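You operate a simulated robot arm through the tools that you are given. There is no shell and no other tool. Be economical: measure what you need, move in short steps, check, and stop when the job is done.

You run a simulated robot arm. Do the job below in one go: nothing can be reset, and whatever is moved stays where it is left.

Task
Couple the water supply and run the air out of the pump.
Fine: green hose end into the inlet, tap open, outlet lever open till the stream in the clear pot runs steady, then outlet shut; the tap stays open, motor off. Where these are worked on the way, their far stop is far enough and under half their travel is too little: outlet lever.

It is judged by the outcome, as a careful person would: the job done as asked, and still so three seconds after it is handed in. It fails if anything else is knocked over, pushed out of place, dropped, spilled or broken.

Robot
A 6-joint arm with a four-finger gripper on a trunk, on a base that drives. Base frame: it is fixed to the floor where the robot stands at the start and does not move with it; the origin is under the middle of the robot, x ahead of it, y to its left, z up; the surface under the hand at the start is at about z = 0.65. Units: m, degrees, N and s.
Its first joint turns from -166.0 to 166.0 degrees. Places, roughly: blue funnel (10x10x9 cm) [0.6, 0.7, 0.3]; clear pot [0.6, 1.1, 0.7]; holder over the clear pot [0.6, 1.1, 0.8]; outlet lever [0.8, 0.3, 1]; red switch [0.7, 0.6, 0.9]; steel hose end [0.5, 1.25, 0.75]; supply tap [0.8, -0.1, 0.8]; water inlet [0.8, 0.1, 0.8]. Payload 3.43 kg.
Tool frame: the origin (TCP) lies between the finger pads and is the grasp point; the fingertips stand 0.03 m ahead of it; z points along the fingers, y is the line along which they close. Largest opening 0.12 m; the body of the gripper starts 0.085 m behind the TCP.
Orientation is that of the tool frame in the base frame, as [roll, pitch, yaw] about the fixed x, y, z axes, in that order (R = Rz(yaw) Ry(pitch) Rx(roll)). With the fingers straight down and closing along the base's y, the tool's x points along the base's -x, its y along +y and its z along -z.

Tools
- The arm moves only by the tool jog_arm. Its arguments are lists of equal length, an entry for each row: "xyz": the shift along the tool's x, y, z in m, a list of three; "angular": the turn, a rotation vector about the tool's x, y, z in degrees, a list of three; "grip": the finger opening in m, from 0 to 0.12. In form: {"xyz": [[dx, dy, dz], ...], "angular": [[ax, ay, az], ...], "grip": [grip, ...]}. A call has 1 to 10 rows; each row is the pose to reach, as a shift and turn from the pose commanded when the call began, along the tool's axes at that moment. Each row takes 0.2 s and may step no farther than 0.05 m and 8.6 degrees from the row before; otherwise, or with a gripper value out of range, the whole call is refused. A pose out of reach is approached as far as the arm can. The call stops where the force on the tool passes 90 N (or 10 N more than at its start, if that is more) or the arm is blocked; 0.2 s more then pass. Each finger halts on what it meets, pressing with about 20 N; the grip force reading is that of the motor and also rises with nothing between the fingers. The clock runs only during rows and for 0.2 s after the last one: add rows that repeat a pose to give the fingers time. It gives the time, the measured TCP pose, the force on the tool (base axes), the opening and the grip force at its end, in the units of the frame above (readings bear some noise), with the torque about the TCP (base axes, N m) and any sound that the robot's microphone picked up, and new pictures: "pictures" is both (left out), scene, wrist or none.
- Cameras (640 x 400 px; columns grow to the right, rows downward): "scene" is now at [-0.2024, 0.2147, 1.242]; the picture's right is [0.22, -0.98, -0.00], its down [-0.27, -0.06, -0.96] and it looks along [0.94, 0.21, -0.28] (base axes); focal length 287 px, centre (320, 200). "wrist" rides on the gripper at [0.071, -0.017, -0.121] in the tool frame; the picture's right is [0.23, 0.97, 0.00], its down [-0.81, 0.19, -0.55] and it looks along [-0.54, 0.13, 0.83] (tool axes); focal length 275 px, centre (320, 200). There is no depth. A picture from a camera that has moved, and an enlarged one, comes with that camera's place and axes in the base frame and with its lens.
- drive_base(legs): drives the robot by 1 to 6 legs, each [ahead, turn to the left] in m and degrees, along the robot's own axes; the way and the turn of a leg run together, so that a leg with both is an arc; at most 1.5 m and 180 degrees a leg. The arm and the cameras ride along, it lands a little off, and it stops where it bumps. It gives what a move gives, and a new picture of the scene camera.
- turn_head(pan, tilt): turns the head with the scene camera to pan (to the left, within 143 degrees either way) and tilt (down, from -29 to 69), counted from straight ahead of the robot. It gives what a move gives, and a new picture of the scene camera.
- enlarge(camera, box): a new picture of the part [left, top, right, bottom] of that camera's present view, enlarged. No time passes.
- sign_off(): hands the job in; it is judged then, once.

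Work in short steps. Places have to be worked out from the pictures, the camera data and where the tool is seen: move nearer, look again, correct. Check each grasp and each placing, and mend what went wrong. You have 120 turns and 260 pictures in all, those below and enlarged ones among them. Open the gripper and draw the arm clear of the work before you hand the job in, unless the task says otherwise; then end with one line.

The tools are called after ">>>" as name(argument=value, ...) on one line, values as JSON. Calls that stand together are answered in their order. jog_arm: Moves the arm, as the interface text tells. Its arguments: {"type":"object","properties":{"xyz":{"type":"array"},"angular":{"type":"array"},"grip":{"type":"array"},"pictures":{"type":"string","enum":["both","scene","wrist","none"]}},"required":["xyz","angular","grip"]} The other tools are called the same way: drive_base (legs) drives the base; turn_head (pan, tilt) turns the head that bears the scene camera; enlarge (camera, box) takes an enlarged picture of a part of a camera's view; sign_off () hands the job in.

At the start:

```text
t: 0.0
tool_pos: [0.7277, -0.0508, 1.2112]
orientation: [179.9, 0.0, -180.0]
wrist_force: [-0.9, -0.5, 0.3]
wrist_torque: [-0.01, 0.02, -0.03]
gripper_width: 0.1199
grasp_force: 0.0
robot x, y, heading: [0.0016, 0.0035, 0.0]
head pan, tilt: [12.5, 15.2]
```

scene: 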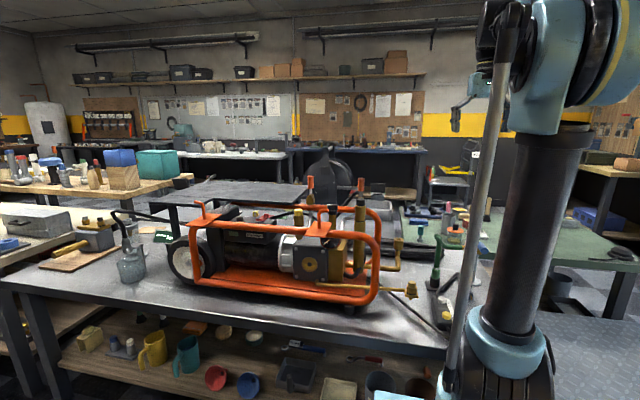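
wrist: 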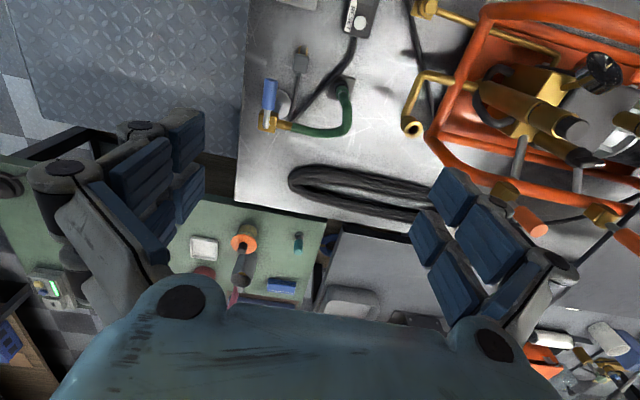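

The scene shows the pump in an orange frame, with the hose and tap on the right. I'll enlarge both views to identify the parts.

>>> enlarge(camera="scene", box=[260, 160, 500, 320])

>>> enlarge(camera="wrist", box=[240, 0, 640, 250])

>>> enlarge(camera="scene", box=[40, 180, 280, 340])

```text
2.50 times, centred on (380, 240) of scene
camera zoom: at [-0.2024, 0.2147, 1.242], right [0.22, -0.98, 0.0], down [-0.27, -0.06, -0.96], along [0.94, 0.21, -0.28], focal length 717 px, centre (170, 100)
```

zoom: 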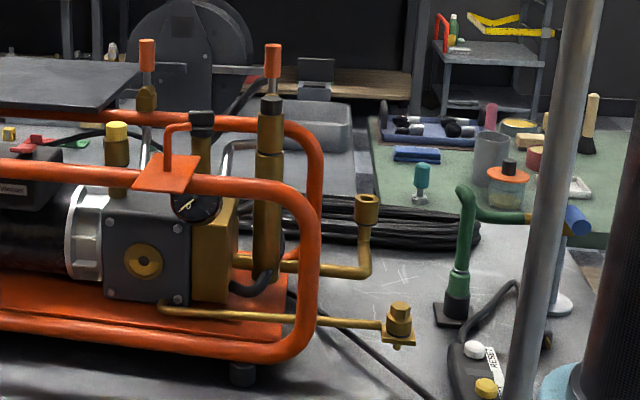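

```text
1.60 times, centred on (440, 125) of wrist
camera zoom: at [0.6566, -0.069, 1.3316], right [-0.23, 0.97, 0.0], down [0.81, 0.19, 0.55], along [0.54, 0.13, -0.83], focal length 440 px, centre (128, 320)
```

zoom: 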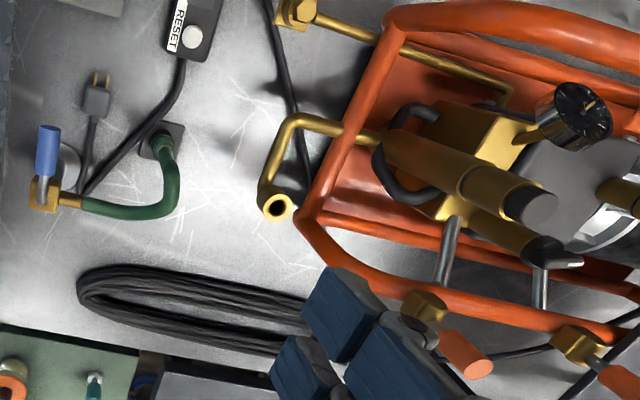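

```text
2.50 times, centred on (160, 260) of scene
camera zoom: at [-0.2024, 0.2147, 1.242], right [0.22, -0.98, 0.0], down [-0.27, -0.06, -0.96], along [0.94, 0.21, -0.28], focal length 717 px, centre (720, 50)
```

zoom: 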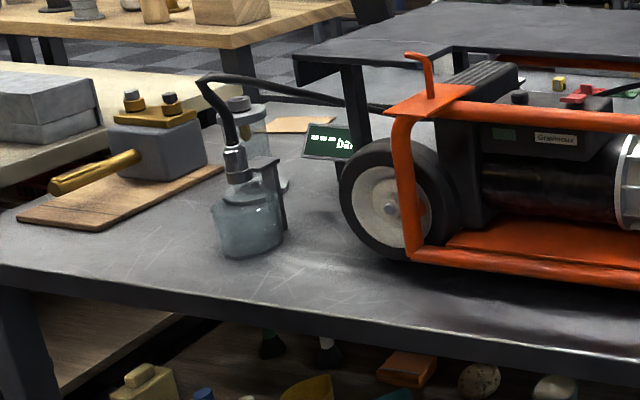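

I'll turn the head toward the pot to see where the outlet hose ends.

>>> turn_head(pan=50, tilt=25)

>>> enlarge(camera="scene", box=[240, 130, 480, 280])

```text
t: 1.0
tool_pos: [0.7132, -0.0518, 1.2193]
orientation: [-180.0, 0.7, -180.0]
wrist_force: [-0.6, 0.5, -0.4]
wrist_torque: [0.01, 0.02, 0.0]
gripper_width: 0.1199
grasp_force: 0.0
robot x, y, heading: [-0.0015, 0.0049, 0.0]
head pan, tilt: [50.0, 25.0]
camera scene: at [-0.2345, 0.265, 1.2266], right [0.77, -0.64, -0.01], down [-0.28, -0.32, -0.9], along [0.58, 0.69, -0.43], focal length 287 px, centre (320, 200)
```

scene: 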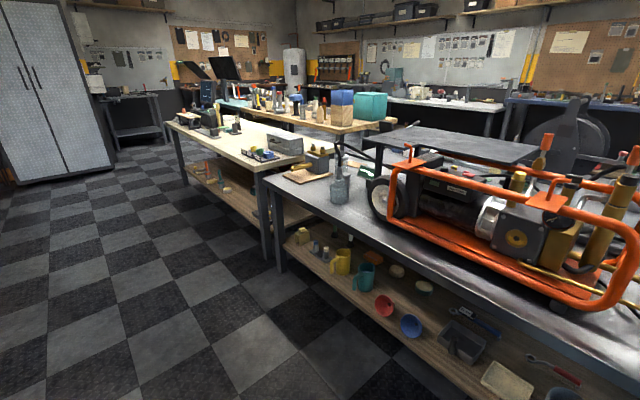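

```text
2.67 times, centred on (360, 205) of scene
camera zoom: at [-0.2345, 0.265, 1.2266], right [0.77, -0.64, -0.01], down [-0.28, -0.32, -0.9], along [0.58, 0.69, -0.43], focal length 765 px, centre (213, 187)
```

zoom: 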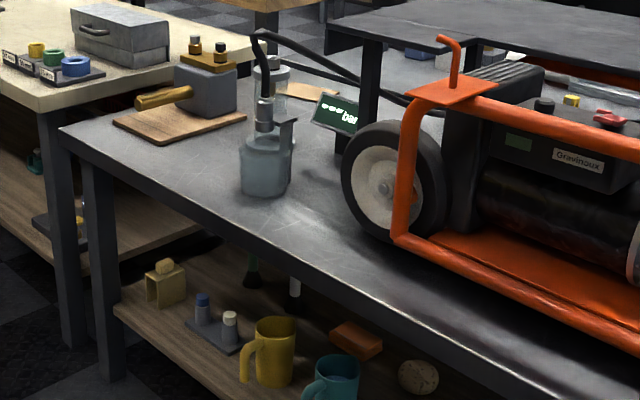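

I'll lower the hand a bit and draw it back so the wrist camera can see the hose end, tap and inlet. I'll also turn the head to that side.

>>> jog_arm(xyz=[[0.05, 0, 0], [0.1, 0, 0.0], [0.15, 0, 0.03], [0.19, 0, 0.07], [0.21, 0, 0.11]], angular=[[0, 0, 0], [0, 0, 0], [0, 0, 0], [0, 0, 0], [0, 0, 0]], grip=[0.12, 0.12, 0.12, 0.12, 0.12], pictures="wrist")

>>> turn_head(pan=-2, tilt=28)

>>> enlarge(camera="wrist", box=[200, 0, 520, 200])

```text
refused: row 3 steps farther than a row can; nothing moved
```

```text
t: 2.2
tool_pos: [0.7124, -0.0512, 1.2198]
orientation: [-180.0, 0.7, 179.9]
wrist_force: [0.0, -0.5, -0.4]
wrist_torque: [0.0, -0.02, 0.03]
gripper_width: 0.1199
grasp_force: 0.0
robot x, y, heading: [0.0033, 0.0051, -0.2]
head pan, tilt: [-2.0, 28.0]
camera scene: at [-0.2027, 0.1914, 1.2214], right [-0.03, -1.0, 0.0], down [-0.48, 0.02, -0.88], along [0.88, -0.03, -0.48], focal length 287 px, centre (320, 200)
```

scene: 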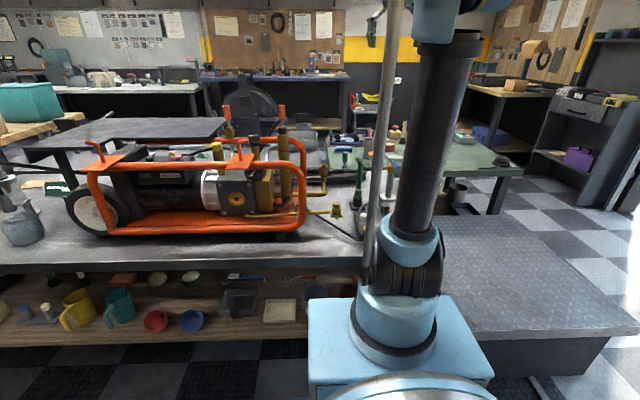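

```text
2.00 times, centred on (360, 100) of wrist
camera zoom: at [0.6403, -0.0688, 1.3394], right [-0.23, 0.97, 0.0], down [0.8, 0.19, 0.56], along [0.55, 0.13, -0.83], focal length 551 px, centre (240, 400)
```

zoom: 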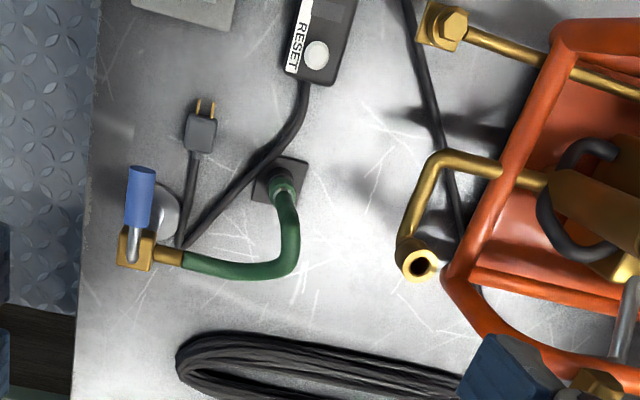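

Rows must be ≤0.05 m apart; I'll retry the retreat with shorter steps.

>>> jog_arm(xyz=[[0.045, 0, 0], [0.09, 0, 0.0], [0.12, 0, 0.03], [0.15, 0, 0.06], [0.18, 0, 0.09], [0.2, 0, 0.13], [0.2, 0, 0.17]], angular=[[0, 0, 0], [0, 0, 0], [0, 0, 0], [0, 0, 0], [0, 0, 0], [0, 0, 0], [0, 0, 0]], grip=[0.12, 0.12, 0.12, 0.12, 0.12, 0.12, 0.12], pictures="both")

>>> enlarge(camera="wrist", box=[160, 0, 480, 200])

```text
t: 3.9
tool_pos: [0.5159, -0.0518, 1.0472]
orientation: [-180.0, 0.7, -179.9]
wrist_force: [-0.2, 0.1, -0.5]
wrist_torque: [-0.03, -0.01, 0.01]
gripper_width: 0.1198
grasp_force: 0.0
robot x, y, heading: [0.0005, 0.0063, -0.0]
head pan, tilt: [-2.0, 28.0]
camera scene: at [-0.2028, 0.1914, 1.2214], right [-0.03, -1.0, 0.0], down [-0.48, 0.02, -0.88], along [0.88, -0.03, -0.48], focal length 287 px, centre (320, 200)
camera wrist: at [0.4432, -0.069, 1.1676], right [-0.23, 0.97, 0.0], down [0.8, 0.19, 0.56], along [0.55, 0.13, -0.83], focal length 275 px, centre (320, 200)
```

scene: 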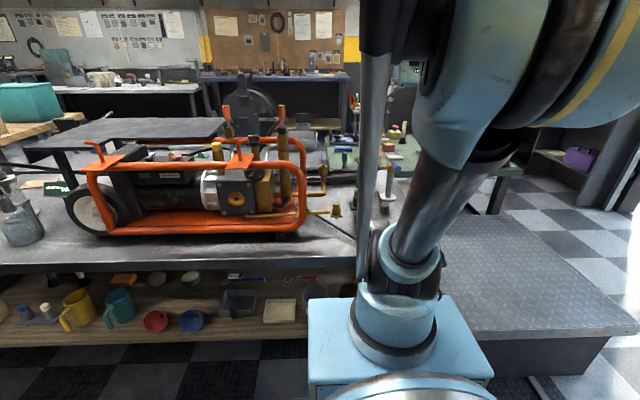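
wrist: 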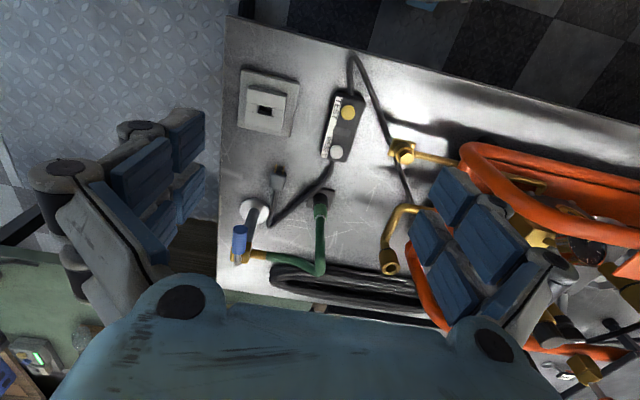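

```text
2.00 times, centred on (320, 100) of wrist
camera zoom: at [0.4432, -0.069, 1.1676], right [-0.23, 0.97, 0.0], down [0.8, 0.19, 0.56], along [0.55, 0.13, -0.83], focal length 551 px, centre (320, 400)
```

zoom: 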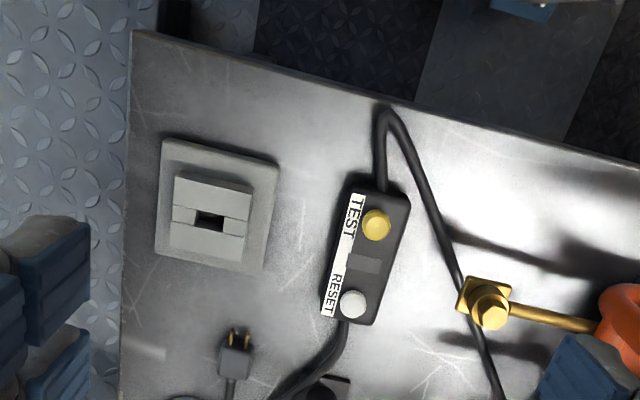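

The arm still hides the tap in the scene view. I'll tilt the hand forward about 40° for a front view and as a trial of the approach attitude.

>>> jog_arm(xyz=[[0, 0, 0], [0, 0, 0], [0, 0, 0], [0, 0, 0], [0, 0, 0]], angular=[[0, -8, 0], [0, -16, 0], [0, -24, 0], [0, -32, 0], [0, -40, 0]], grip=[0.12, 0.12, 0.12, 0.12, 0.12], pictures="both")

>>> enlarge(camera="wrist", box=[200, 150, 520, 350])

```text
t: 5.0
tool_pos: [0.5241, -0.0549, 1.0493]
orientation: [-179.9, 40.7, 179.9]
wrist_force: [-0.5, 0.4, 1.1]
wrist_torque: [-0.02, 0.01, 0.0]
gripper_width: 0.12
grasp_force: 0.0
out of reach, approached as far as the arm can: row 5
robot x, y, heading: [-0.0002, 0.0082, -0.0]
head pan, tilt: [-2.0, 28.0]
camera scene: at [-0.2029, 0.1914, 1.2213], right [-0.03, -1.0, 0.0], down [-0.48, 0.02, -0.88], along [0.88, -0.03, -0.48], focal length 287 px, centre (320, 200)
camera wrist: at [0.3929, -0.0721, 1.0954], right [-0.17, 0.97, -0.15], down [0.26, 0.19, 0.95], along [0.95, 0.13, -0.28], focal length 275 px, centre (320, 200)
```

scene: 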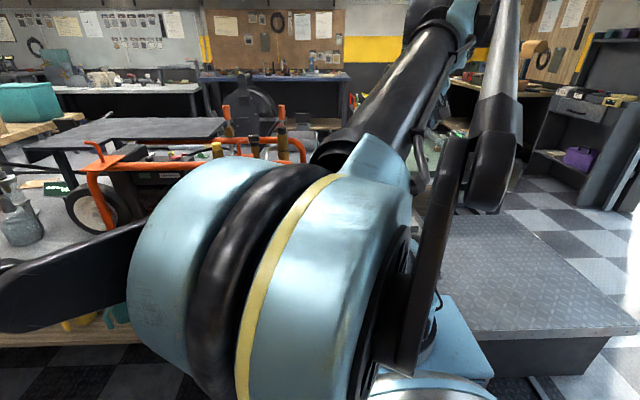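
wrist: 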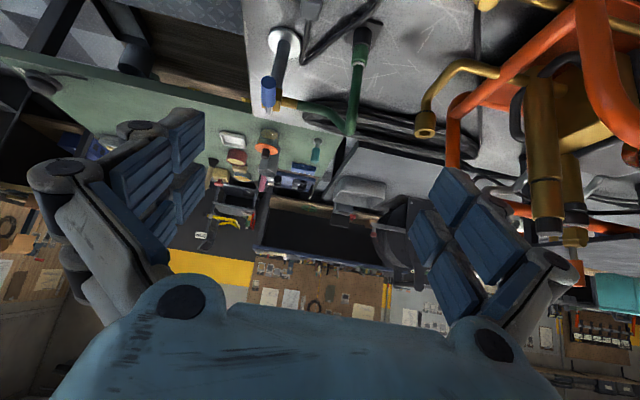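

```text
2.00 times, centred on (360, 250) of wrist
camera zoom: at [0.3929, -0.0721, 1.0954], right [-0.17, 0.97, -0.15], down [0.26, 0.19, 0.95], along [0.95, 0.13, -0.28], focal length 551 px, centre (240, 100)
```

zoom: 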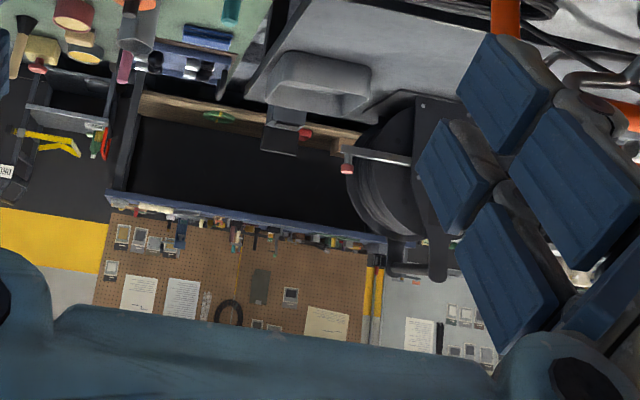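

>>> enlarge(camera="wrist", box=[230, 0, 470, 150])

>>> enlarge(camera="wrist", box=[440, 60, 640, 290])

```text
2.67 times, centred on (350, 75) of wrist
camera zoom: at [0.3929, -0.0721, 1.0954], right [-0.17, 0.97, -0.15], down [0.26, 0.19, 0.95], along [0.95, 0.13, -0.28], focal length 734 px, centre (240, 533)
```

zoom: 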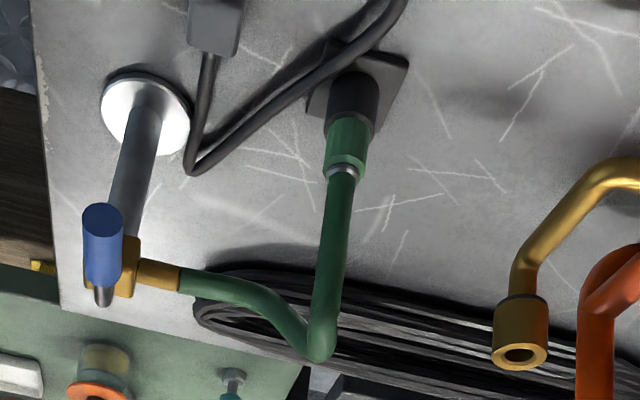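

```text
1.74 times, centred on (540, 175) of wrist
camera zoom: at [0.3929, -0.0721, 1.0954], right [-0.17, 0.97, -0.15], down [0.26, 0.19, 0.95], along [0.95, 0.13, -0.28], focal length 479 px, centre (-63, 244)
```

zoom: 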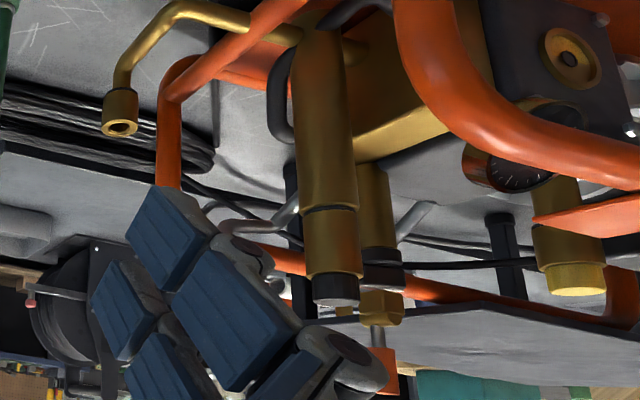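

The hose end is a green sleeve standing in a black stand, with its top at about (0.765, 0.007, 0.73). The inlet mouth faces up at about (0.788, 0.144, 0.82). I'll approach the sleeve with this tilted hand and stop short to check.

>>> jog_arm(xyz=[[0.006, 0.01, 0.047], [0.012, 0.02, 0.094], [0.018, 0.03, 0.14], [0.024, 0.04, 0.186], [0.03, 0.051, 0.232], [0.034, 0.063, 0.275]], angular=[[0, 0, 0], [0, 0, 0], [0, 0, 0], [0, 0, 0], [0, 0, 0], [0, 0, 0]], grip=[0.08, 0.08, 0.08, 0.08, 0.08, 0.08], pictures="both")

```text
t: 6.5
tool_pos: [0.6778, 0.0082, 0.8182]
orientation: [-179.9, 40.7, 180.0]
wrist_force: [-0.3, -0.3, 0.1]
wrist_torque: [-0.01, -0.06, 0.0]
gripper_width: 0.08
grasp_force: 0.1
robot x, y, heading: [-0.0054, 0.0053, -0.1]
head pan, tilt: [-2.0, 28.0]
camera scene: at [-0.2031, 0.1914, 1.2213], right [-0.03, -1.0, 0.0], down [-0.48, 0.02, -0.88], along [0.88, -0.03, -0.48], focal length 287 px, centre (320, 200)
camera wrist: at [0.5446, -0.0098, 0.8633], right [-0.17, 0.97, -0.15], down [0.25, 0.19, 0.95], along [0.95, 0.13, -0.28], focal length 275 px, centre (320, 200)
```

scene: 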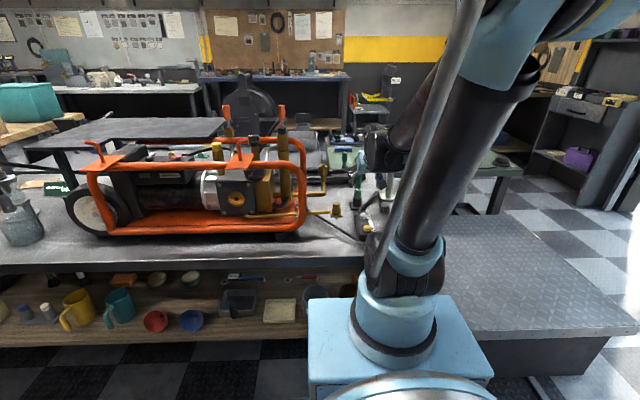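
wrist: 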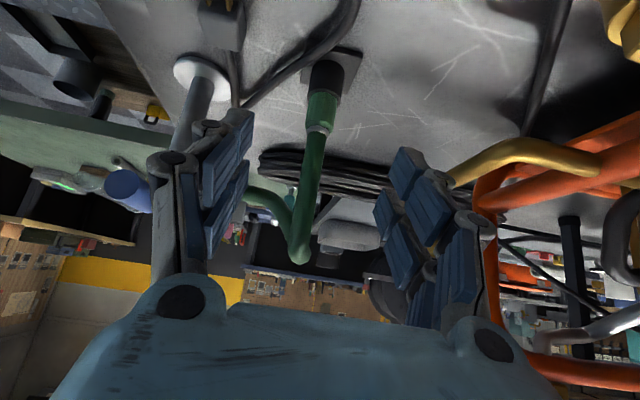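

The sleeve top is confirmed at (0.766, 0.010, 0.733), and the grip point lies 0.136 m straight along the tool axis. I'll advance with the fingers open.

>>> jog_arm(xyz=[[0, 0.001, 0.045], [0, 0.002, 0.09], [0, 0.002, 0.12], [0, 0.002, 0.136]], angular=[[0, 0, 0], [0, 0, 0], [0, 0, 0], [0, 0, 0]], grip=[0.08, 0.08, 0.08, 0.08], pictures="wrist")

```text
t: 7.5
tool_pos: [0.7673, 0.0092, 0.7142]
orientation: [180.0, 40.7, -180.0]
wrist_force: [-0.4, -0.6, 0.6]
wrist_torque: [-0.01, 0.0, -0.01]
gripper_width: 0.0796
grasp_force: 0.0
robot x, y, heading: [0.0002, 0.0046, 0.3]
head pan, tilt: [-2.0, 28.0]
camera wrist: at [0.6334, -0.0081, 0.7599], right [-0.17, 0.97, -0.15], down [0.25, 0.19, 0.95], along [0.95, 0.13, -0.28], focal length 275 px, centre (320, 200)
```

wrist: 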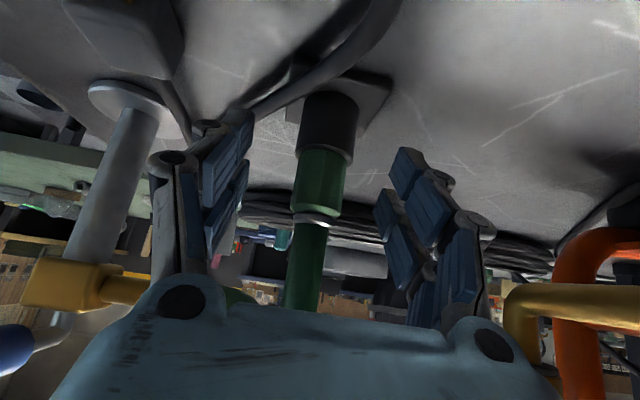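

The sleeve sits right at the grasp point in the image, so I'll close on it.

>>> jog_arm(xyz=[[0, 0, 0], [0, 0, 0], [0, 0, 0], [0, 0, 0]], angular=[[0, 0, 0], [0, 0, 0], [0, 0, 0], [0, 0, 0]], grip=[0.06, 0.04, 0.02, 0.015], pictures="wrist")

```text
t: 8.4
tool_pos: [0.7666, 0.0107, 0.7145]
orientation: [-180.0, 40.7, -179.9]
wrist_force: [0.3, 17.0, -3.4]
wrist_torque: [0.77, -0.09, 0.24]
gripper_width: 0.0338
grasp_force: 44.4
robot x, y, heading: [-0.0013, 0.007, 0.2]
head pan, tilt: [-2.0, 28.0]
camera wrist: at [0.6335, -0.0074, 0.7602], right [-0.18, 0.97, -0.15], down [0.25, 0.19, 0.95], along [0.95, 0.13, -0.28], focal length 275 px, centre (320, 200)
```

wrist: 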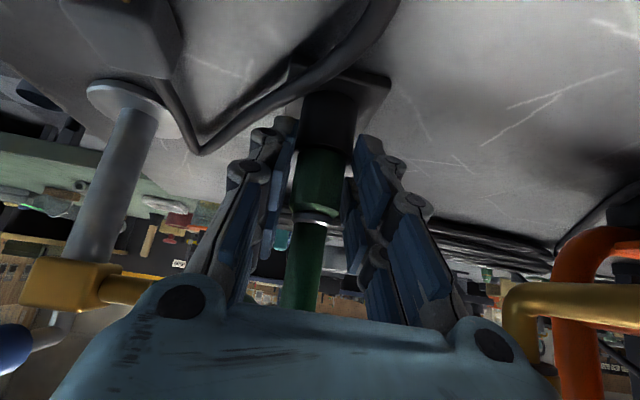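

Gripped at 34 mm. I'll lift straight up 0.06 m and check that the stand stays put.

>>> jog_arm(xyz=[[-0.013, 0.002, -0.0152], [-0.026, 0.002, -0.0303], [-0.039, 0.002, -0.0455]], angular=[[0, 0, 0], [0, 0, 0], [0, 0, 0]], grip=[0.015, 0.015, 0.015], pictures="wrist")

```text
t: 8.8
tool_pos: [0.7551, 0.0102, 0.7336]
orientation: [180.0, 41.1, -179.9]
wrist_force: [9.5, -0.2, 26.8]
wrist_torque: [-0.09, -0.2, -0.17]
gripper_width: 0.027
grasp_force: 45.0
robot x, y, heading: [0.0008, 0.006, 0.3]
head pan, tilt: [-2.0, 28.0]
stopped in row 1: the force on the tool passed its limit at 218 N (the readings are from after the stop); the commanded pose is now the measured one
camera wrist: at [0.6227, -0.0074, 0.7768], right [-0.17, 0.97, -0.15], down [0.25, 0.19, 0.95], along [0.95, 0.13, -0.27], focal length 275 px, centre (320, 200)
```

wrist: 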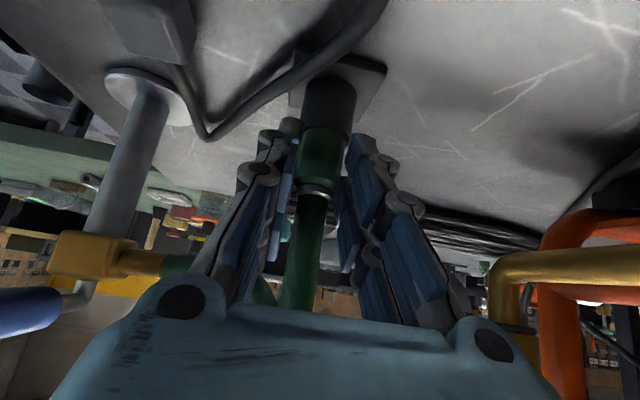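

The lift was stopped by a large force and the grip slid up to the ferrule. I'll look closely before pulling again.

>>> enlarge(camera="wrist", box=[240, 30, 420, 250])

>>> turn_head(pan=-5, tilt=25)

>>> enlarge(camera="scene", box=[280, 120, 440, 250])

```text
1.82 times, centred on (330, 140) of wrist
camera zoom: at [0.6227, -0.0074, 0.7768], right [-0.17, 0.97, -0.15], down [0.25, 0.19, 0.95], along [0.95, 0.13, -0.27], focal length 500 px, centre (302, 309)
```

zoom: 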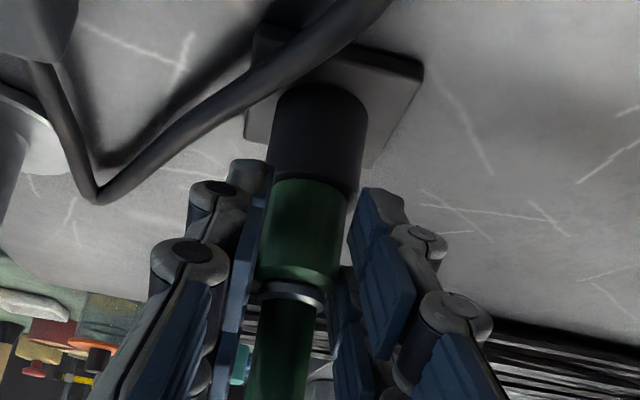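

```text
t: 9.4
tool_pos: [0.7555, 0.0112, 0.7326]
orientation: [-180.0, 40.9, -179.9]
wrist_force: [1.8, 1.1, 15.6]
wrist_torque: [0.05, -0.3, 0.02]
gripper_width: 0.0273
grasp_force: 19.2
robot x, y, heading: [0.0035, 0.0053, 0.1]
head pan, tilt: [-5.0, 25.0]
camera scene: at [-0.2025, 0.1865, 1.2261], right [-0.09, -1.0, 0.0], down [-0.43, 0.04, -0.9], along [0.9, -0.08, -0.43], focal length 287 px, centre (320, 200)
```

scene: 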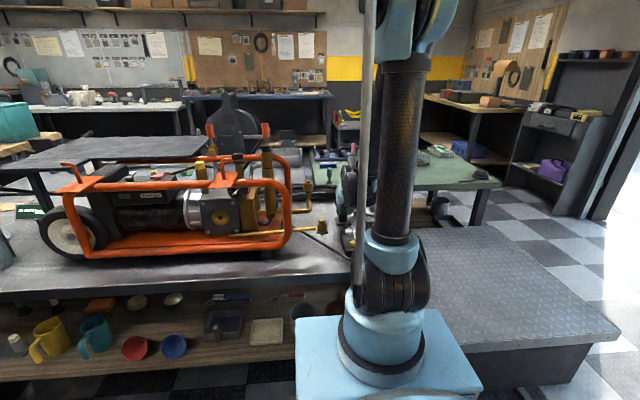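

```text
3.08 times, centred on (360, 185) of scene
camera zoom: at [-0.2025, 0.1865, 1.2261], right [-0.09, -1.0, 0.0], down [-0.43, 0.04, -0.9], along [0.9, -0.08, -0.43], focal length 882 px, centre (197, 246)
```

zoom: 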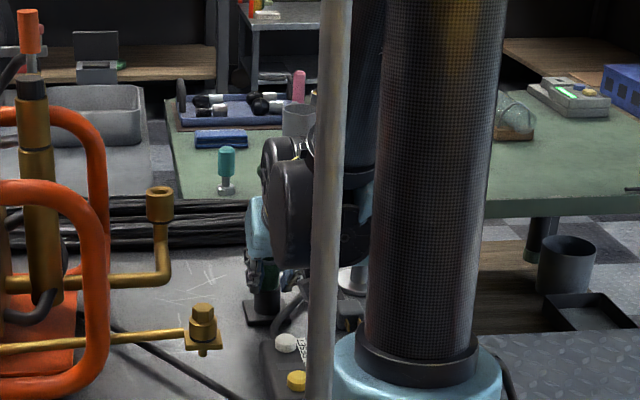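

The stand hasn't moved. My first grip (34 mm) had the fingertips on the fixed black cup rather than the slimmer sleeve. I'll reopen, set the tool a little higher and forward so only the green sleeve is between the fingers, and close again.

>>> jog_arm(xyz=[[0, 0, 0], [0, 0, 0], [-0.004, 0, 0.014], [-0.004, 0, 0.014], [-0.004, 0, 0.014], [-0.004, 0, 0.014], [-0.004, 0, 0.014]], angular=[[0, 0, 0], [0, 0, 0], [0, 0, 0], [0, 0, 0], [0, 0, 0], [0, 0, 0], [0, 0, 0]], grip=[0.05, 0.05, 0.05, 0.03, 0.01, 0.01, 0.01], pictures="wrist")

>>> enlarge(camera="wrist", box=[240, 30, 420, 250])

```text
t: 11.0
tool_pos: [0.7677, 0.0098, 0.7239]
orientation: [-179.9, 40.9, -179.9]
wrist_force: [10.2, -0.5, -3.5]
wrist_torque: [-0.02, -0.35, -0.03]
gripper_width: 0.034
grasp_force: 45.3
robot x, y, heading: [0.0002, 0.004, -0.1]
head pan, tilt: [-5.0, 25.0]
camera wrist: at [0.6355, -0.0073, 0.7675], right [-0.17, 0.97, -0.15], down [0.25, 0.19, 0.95], along [0.95, 0.13, -0.28], focal length 275 px, centre (320, 200)
```

wrist: 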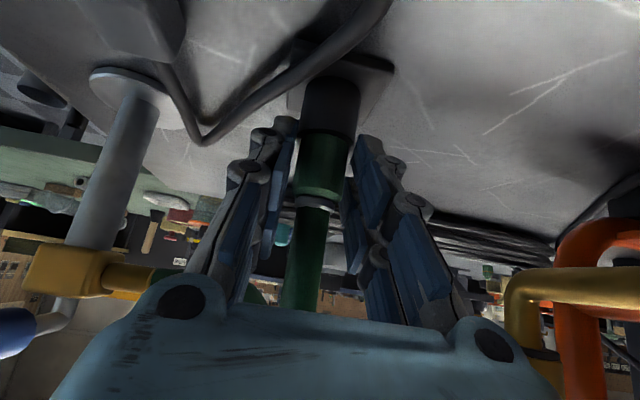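

```text
1.82 times, centred on (330, 140) of wrist
camera zoom: at [0.6355, -0.0073, 0.7675], right [-0.17, 0.97, -0.15], down [0.25, 0.19, 0.95], along [0.95, 0.13, -0.28], focal length 500 px, centre (302, 309)
```

zoom: 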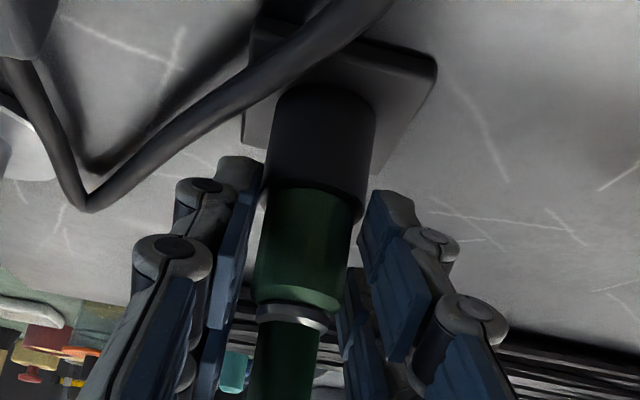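

The width again reads 34 mm. I'll try a gentle vertical lift in 4 mm steps and watch the force.

>>> jog_arm(xyz=[[-0.0026, 0, -0.003], [-0.0052, 0, -0.006], [-0.0078, 0, -0.009]], angular=[[0, 0, 0], [0, 0, 0], [0, 0, 0]], grip=[0.01, 0.01, 0.01], pictures="wrist")

>>> enlarge(camera="wrist", box=[240, 30, 420, 250])

```text
t: 11.8
tool_pos: [0.767, 0.0102, 0.7347]
orientation: [180.0, 40.9, -179.9]
wrist_force: [-6.2, 3.1, -1.5]
wrist_torque: [0.13, 0.38, 0.06]
gripper_width: 0.0274
grasp_force: 19.6
robot x, y, heading: [0.0041, 0.0055, 0.1]
head pan, tilt: [-5.0, 25.0]
camera wrist: at [0.6346, -0.0074, 0.7796], right [-0.17, 0.97, -0.15], down [0.25, 0.19, 0.95], along [0.95, 0.13, -0.28], focal length 275 px, centre (320, 200)
```

wrist: 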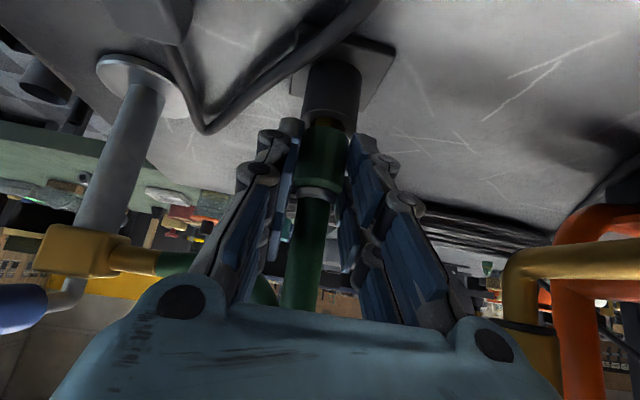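

```text
1.82 times, centred on (330, 140) of wrist
camera zoom: at [0.6346, -0.0074, 0.7796], right [-0.17, 0.97, -0.15], down [0.25, 0.19, 0.95], along [0.95, 0.13, -0.28], focal length 500 px, centre (302, 309)
```

zoom: 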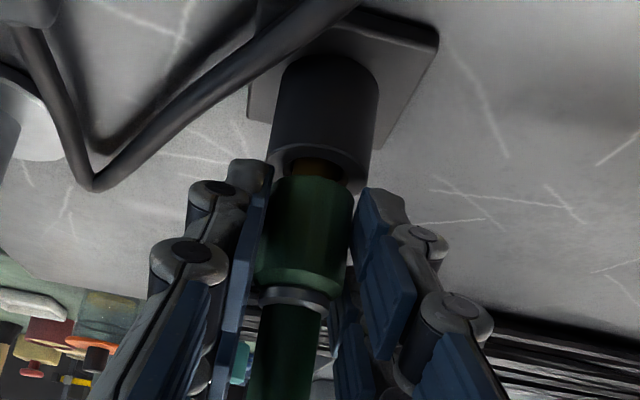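

It's coming out: a brass plug shows under the green sleeve, held at 27 mm. I'll continue lifting, moderately.

>>> jog_arm(xyz=[[-0.0098, 0, -0.0114], [-0.0196, 0.0, -0.0228], [-0.0293, 0, -0.0341], [-0.0391, 0, -0.0455], [-0.052, 0, -0.0605], [-0.065, 0, -0.0758]], angular=[[0, 0, 0], [0, 0, 0], [0, 0, 0], [0, 0, 0], [0, 0, 0], [0, 0, 0]], grip=[0.01, 0.01, 0.01, 0.01, 0.01, 0.01], pictures="wrist")

>>> enlarge(camera="wrist", box=[240, 30, 420, 250])

```text
t: 13.2
tool_pos: [0.7672, 0.0101, 0.8351]
orientation: [-179.9, 40.9, -179.9]
wrist_force: [0.4, 0.5, -0.7]
wrist_torque: [-0.04, 0.0, 0.01]
gripper_width: 0.0272
grasp_force: 20.1
robot x, y, heading: [0.0029, 0.0025, -0.1]
head pan, tilt: [-5.0, 25.0]
camera wrist: at [0.6347, -0.0073, 0.8796], right [-0.17, 0.97, -0.15], down [0.25, 0.19, 0.95], along [0.95, 0.13, -0.28], focal length 275 px, centre (320, 200)
```

wrist: 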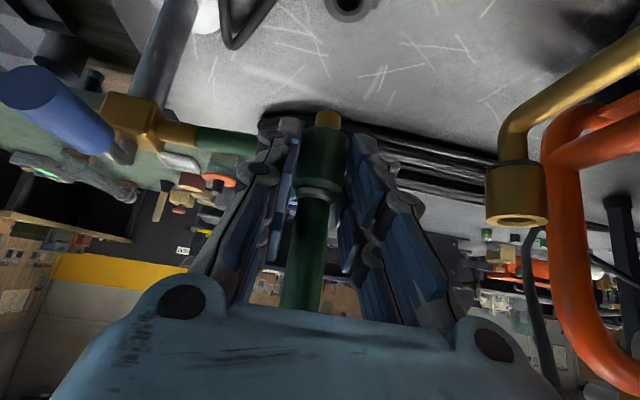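

```text
1.82 times, centred on (330, 140) of wrist
camera zoom: at [0.6347, -0.0073, 0.8796], right [-0.17, 0.97, -0.15], down [0.25, 0.19, 0.95], along [0.95, 0.13, -0.28], focal length 500 px, centre (302, 309)
```

zoom: 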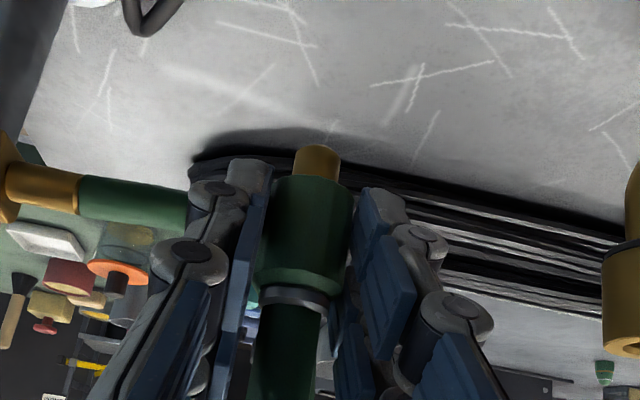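

The plug is free of the stand; I estimate its tip about 48 mm below the TCP. I'll raise it above inlet height, then move toward the inlet while yawing 20° so the hand stays clear of the orange frame.

>>> jog_arm(xyz=[[-0.019, 0, -0.022], [-0.038, 0, -0.0438], [-0.042, 0.03, -0.04], [-0.046, 0.06, -0.037], [-0.05, 0.095, -0.0335]], angular=[[0, 0, 0], [0, 0, 0], [-4.4, 0, -5.0], [-8.8, 0, -10.1], [-13.1, 0, -15.1]], grip=[0.01, 0.01, 0.01, 0.01, 0.01], pictures="both")

>>> enlarge(camera="wrist", box=[240, 30, 480, 250])

>>> enlarge(camera="scene", box=[240, 90, 400, 230])

```text
t: 14.4
tool_pos: [0.7829, 0.104, 0.8933]
orientation: [179.9, 40.9, -160.0]
wrist_force: [0.0, -0.2, -0.6]
wrist_torque: [-0.01, 0.0, -0.01]
gripper_width: 0.0272
grasp_force: 20.1
robot x, y, heading: [0.0018, 0.0049, 0.3]
head pan, tilt: [-5.0, 25.0]
camera scene: at [-0.2021, 0.1865, 1.2262], right [-0.09, -1.0, 0.0], down [-0.43, 0.04, -0.9], along [0.9, -0.08, -0.43], focal length 287 px, centre (320, 200)
camera wrist: at [0.664, 0.0423, 0.9377], right [-0.5, 0.85, -0.15], down [0.17, 0.27, 0.95], along [0.85, 0.45, -0.28], focal length 275 px, centre (320, 200)
```

scene: 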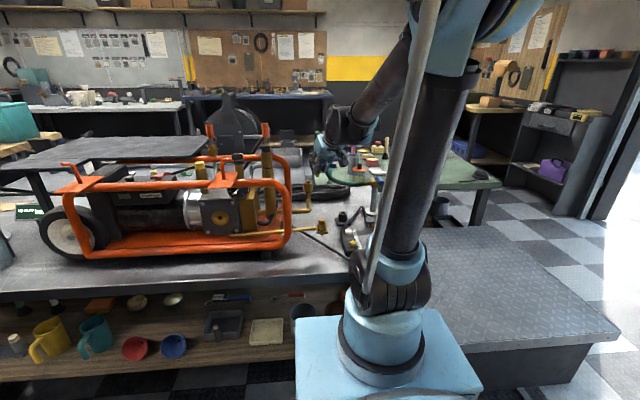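
wrist: 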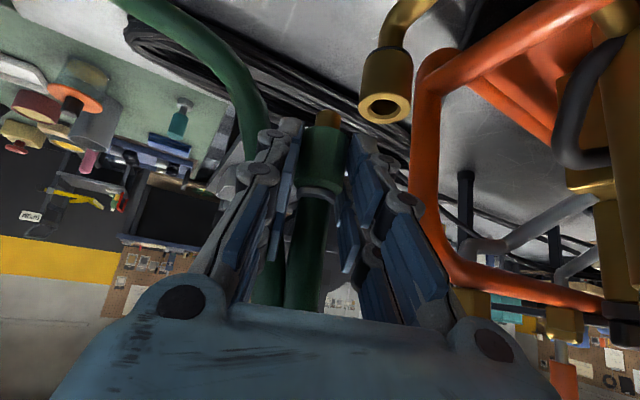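

```text
1.82 times, centred on (360, 140) of wrist
camera zoom: at [0.664, 0.0423, 0.9377], right [-0.5, 0.85, -0.15], down [0.17, 0.27, 0.95], along [0.85, 0.45, -0.28], focal length 500 px, centre (247, 309)
```

zoom: 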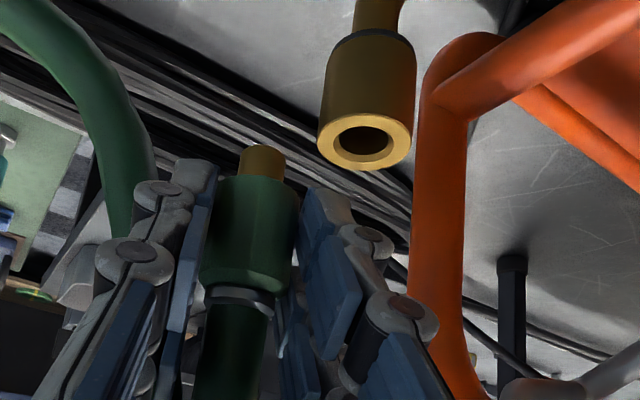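

```text
2.86 times, centred on (320, 160) of scene
camera zoom: at [-0.2021, 0.1865, 1.2262], right [-0.09, -1.0, 0.0], down [-0.43, 0.04, -0.9], along [0.9, -0.08, -0.43], focal length 819 px, centre (320, 314)
```

zoom: 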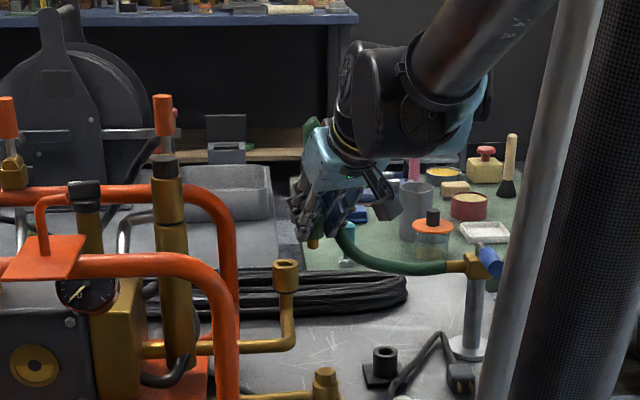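

The inlet mouth is confirmed at (0.788, 0.145, 0.82), and the plug tip is just about below the TCP. I'll shift over the inlet at the same height and compare alignment in both views.

>>> jog_arm(xyz=[[-0.006, 0.018, 0.005], [-0.0122, 0.0356, 0.0106], [-0.0122, 0.0356, 0.0106]], angular=[[0, 0, 0], [0, 0, 0], [0, 0, 0]], grip=[0.01, 0.01, 0.01], pictures="none")

>>> enlarge(camera="wrist", box=[240, 30, 400, 190])

>>> enlarge(camera="scene", box=[270, 140, 350, 210])

```text
t: 15.2
tool_pos: [0.7867, 0.1452, 0.8932]
orientation: [-179.9, 40.9, -160.0]
wrist_force: [-0.1, -1.1, -0.4]
wrist_torque: [-0.01, 0.02, 0.02]
gripper_width: 0.0273
grasp_force: 20.2
robot x, y, heading: [0.001, 0.0047, -0.1]
head pan, tilt: [-5.0, 25.0]
```

```text
2.50 times, centred on (320, 110) of wrist
camera zoom: at [0.6672, 0.0819, 0.9375], right [-0.5, 0.85, -0.15], down [0.17, 0.27, 0.95], along [0.85, 0.45, -0.28], focal length 688 px, centre (320, 425)
```

zoom: 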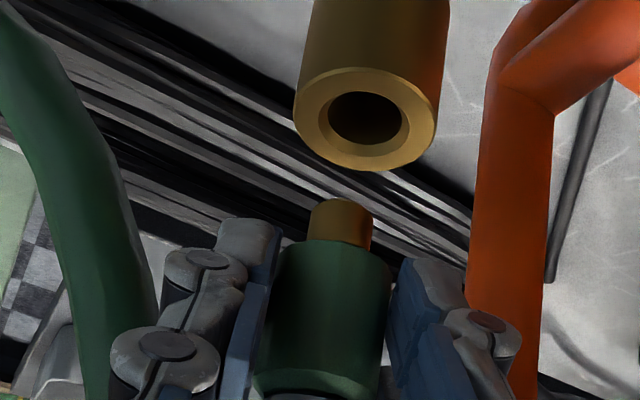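

```text
5.71 times, centred on (310, 175) of scene
camera zoom: at [-0.202, 0.1865, 1.2262], right [-0.09, -1.0, 0.0], down [-0.43, 0.04, -0.9], along [0.9, -0.08, -0.43], focal length 1639 px, centre (377, 343)
```

zoom: 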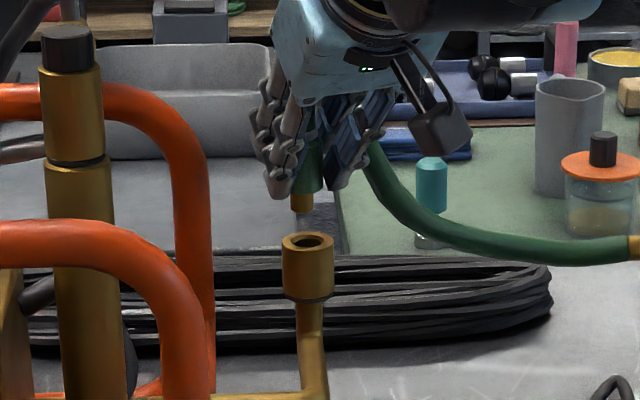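

The scene view shows the plug about 3 mm too far left, and the wrist view suggests it's about 6 mm too deep in x. I'll correct that and lower it to just above the mouth for a finer comparison.

>>> jog_arm(xyz=[[0.008, 0.0, 0.005], [0.0166, 0.0, 0.0095], [0.0166, 0.0, 0.0095]], angular=[[0, 0, 0], [0, 0, 0], [0, 0, 0]], grip=[0.01, 0.01, 0.01], pictures="none")

>>> enlarge(camera="wrist", box=[260, 50, 400, 170])

>>> enlarge(camera="scene", box=[285, 155, 335, 195])

```text
t: 16.0
tool_pos: [0.7794, 0.142, 0.874]
orientation: [179.9, 40.9, -160.0]
wrist_force: [0.4, 0.7, -0.2]
wrist_torque: [0.03, 0.0, 0.03]
gripper_width: 0.0274
grasp_force: 19.5
robot x, y, heading: [0.0008, 0.0073, 0.1]
head pan, tilt: [-5.0, 25.0]
```

```text
3.33 times, centred on (330, 110) of wrist
camera zoom: at [0.6612, 0.0797, 0.9194], right [-0.5, 0.85, -0.15], down [0.17, 0.27, 0.95], along [0.85, 0.45, -0.28], focal length 918 px, centre (287, 500)
```

zoom: 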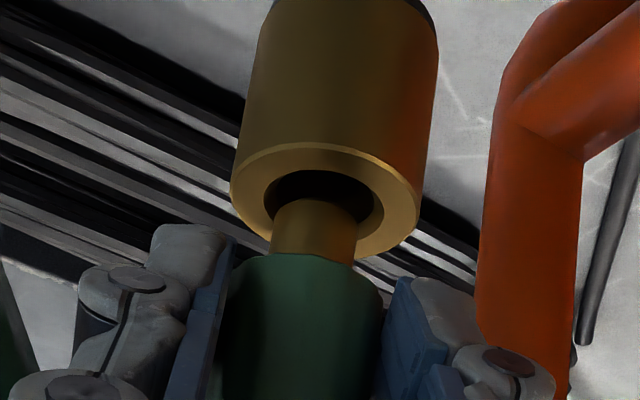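

```text
10.00 times, centred on (310, 175) of scene
camera zoom: at [-0.202, 0.1865, 1.2262], right [-0.09, -1.0, 0.0], down [-0.43, 0.04, -0.9], along [0.9, -0.08, -0.43], focal length 2868 px, centre (420, 450)
```

zoom: 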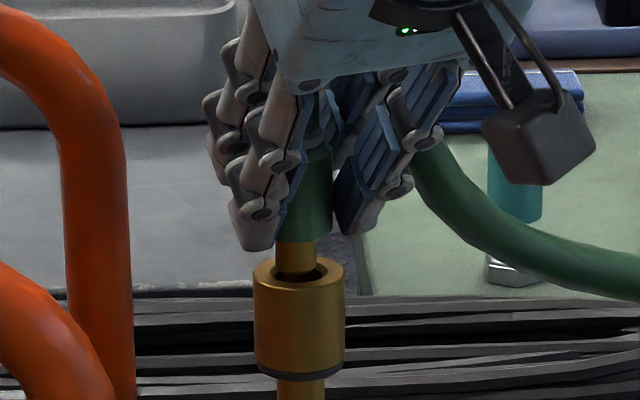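

The plug is nearly over the bore. I'll zoom in further to judge the residual offset.

>>> enlarge(camera="wrist", box=[305, 85, 375, 135])

>>> enlarge(camera="scene", box=[298, 170, 318, 186])

```text
8.00 times, centred on (340, 110) of wrist
camera zoom: at [0.6612, 0.0797, 0.9194], right [-0.5, 0.85, -0.15], down [0.17, 0.27, 0.95], along [0.85, 0.45, -0.28], focal length 2202 px, centre (160, 920)
```

zoom: 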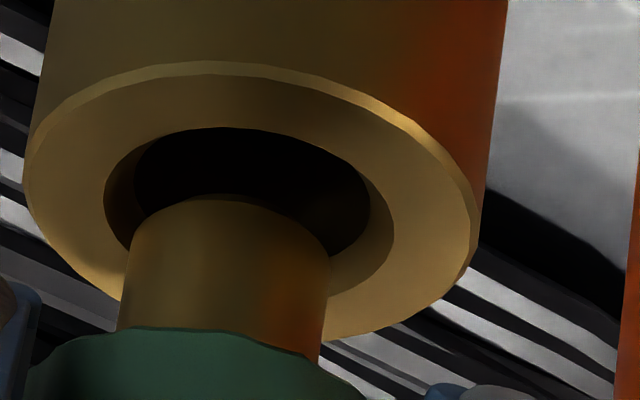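

```text
16.00 times, centred on (308, 178) of scene
camera zoom: at [-0.202, 0.1865, 1.2262], right [-0.09, -1.0, 0.0], down [-0.43, 0.04, -0.9], along [0.9, -0.08, -0.43], focal length 4589 px, centre (512, 552)
```

zoom: 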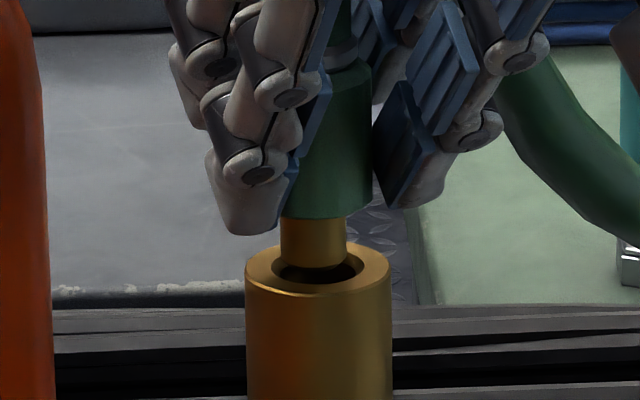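

Solving both views, the plug is about 4 mm too far in x, 0.7 mm in y, and about 1 mm above the mouth. I'll correct that with a slight lift and re-check.

>>> jog_arm(xyz=[[0.0017, 0.0007, -0.0042], [0.0017, 0.0007, -0.0042]], angular=[[0, 0, 0], [0, 0, 0]], grip=[0.01, 0.01], pictures="none")

>>> enlarge(camera="wrist", box=[295, 75, 375, 135])

>>> enlarge(camera="scene", box=[298, 170, 318, 186])

```text
t: 16.6
tool_pos: [0.7758, 0.1417, 0.8773]
orientation: [179.9, 40.9, -160.0]
wrist_force: [0.3, 0.2, -0.8]
wrist_torque: [-0.01, 0.0, -0.03]
gripper_width: 0.0274
grasp_force: 19.9
robot x, y, heading: [-0.0009, 0.0074, 0.2]
head pan, tilt: [-5.0, 25.0]
```

```text
6.67 times, centred on (335, 105) of wrist
camera zoom: at [0.6574, 0.0793, 0.9217], right [-0.5, 0.85, -0.15], down [0.17, 0.27, 0.95], along [0.85, 0.45, -0.28], focal length 1835 px, centre (220, 833)
```

zoom: 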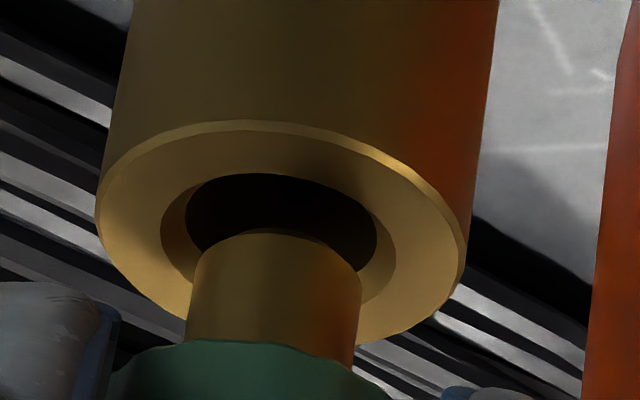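

```text
16.00 times, centred on (308, 178) of scene
camera zoom: at [-0.202, 0.1865, 1.2262], right [-0.09, -1.0, 0.0], down [-0.43, 0.04, -0.9], along [0.9, -0.08, -0.43], focal length 4589 px, centre (512, 552)
```

zoom: 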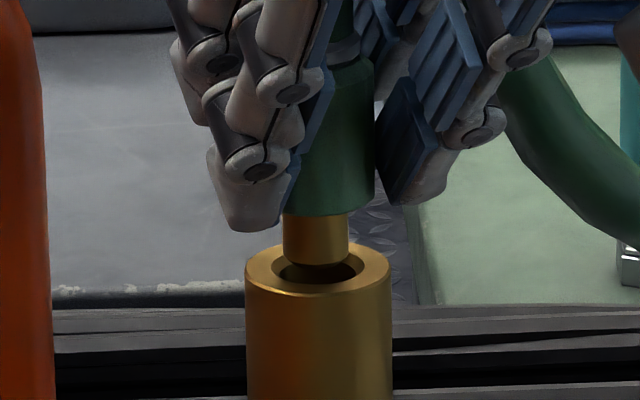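

Now aligned: residual under 0.5 mm, with the tip about 4 mm above the mouth. I'll lower in small steps.

>>> jog_arm(xyz=[[0.002, -0.0004, 0.0023], [0.0039, -0.0004, 0.0045], [0.0059, -0.0004, 0.0068], [0.0079, -0.0004, 0.0091]], angular=[[0, 0, 0], [0, 0, 0], [0, 0, 0], [0, 0, 0]], grip=[0.01, 0.01, 0.01, 0.01], pictures="none")

>>> enlarge(camera="wrist", box=[265, 65, 375, 155])

>>> enlarge(camera="scene", box=[298, 170, 318, 186])

```text
t: 17.6
tool_pos: [0.7761, 0.1404, 0.8638]
orientation: [-180.0, 40.9, -159.9]
wrist_force: [-0.6, -0.1, -1.4]
wrist_torque: [0.01, 0.0, -0.02]
gripper_width: 0.0275
grasp_force: 19.8
robot x, y, heading: [-0.0002, 0.0045, -0.1]
head pan, tilt: [-5.0, 25.0]
```

```text
4.44 times, centred on (320, 110) of wrist
camera zoom: at [0.6576, 0.0788, 0.909], right [-0.5, 0.85, -0.15], down [0.17, 0.27, 0.95], along [0.85, 0.45, -0.28], focal length 1224 px, centre (320, 600)
```

zoom: 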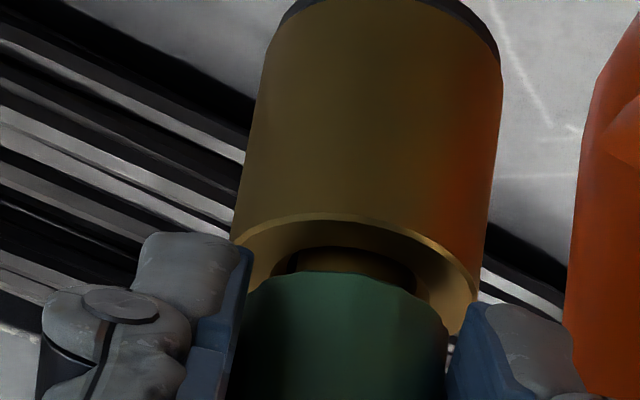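

```text
16.00 times, centred on (308, 178) of scene
camera zoom: at [-0.202, 0.1865, 1.2262], right [-0.09, -1.0, 0.0], down [-0.43, 0.04, -0.9], along [0.9, -0.08, -0.43], focal length 4589 px, centre (512, 552)
```

zoom: 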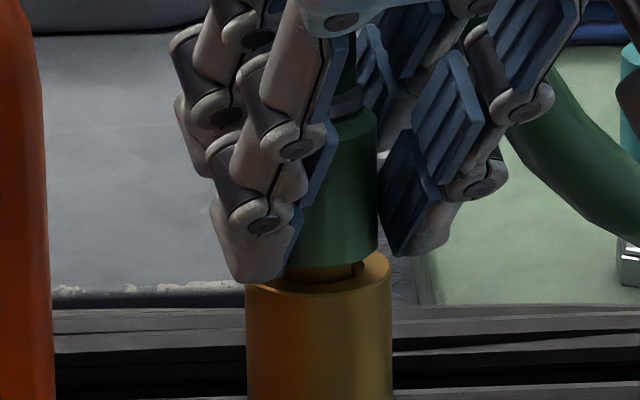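

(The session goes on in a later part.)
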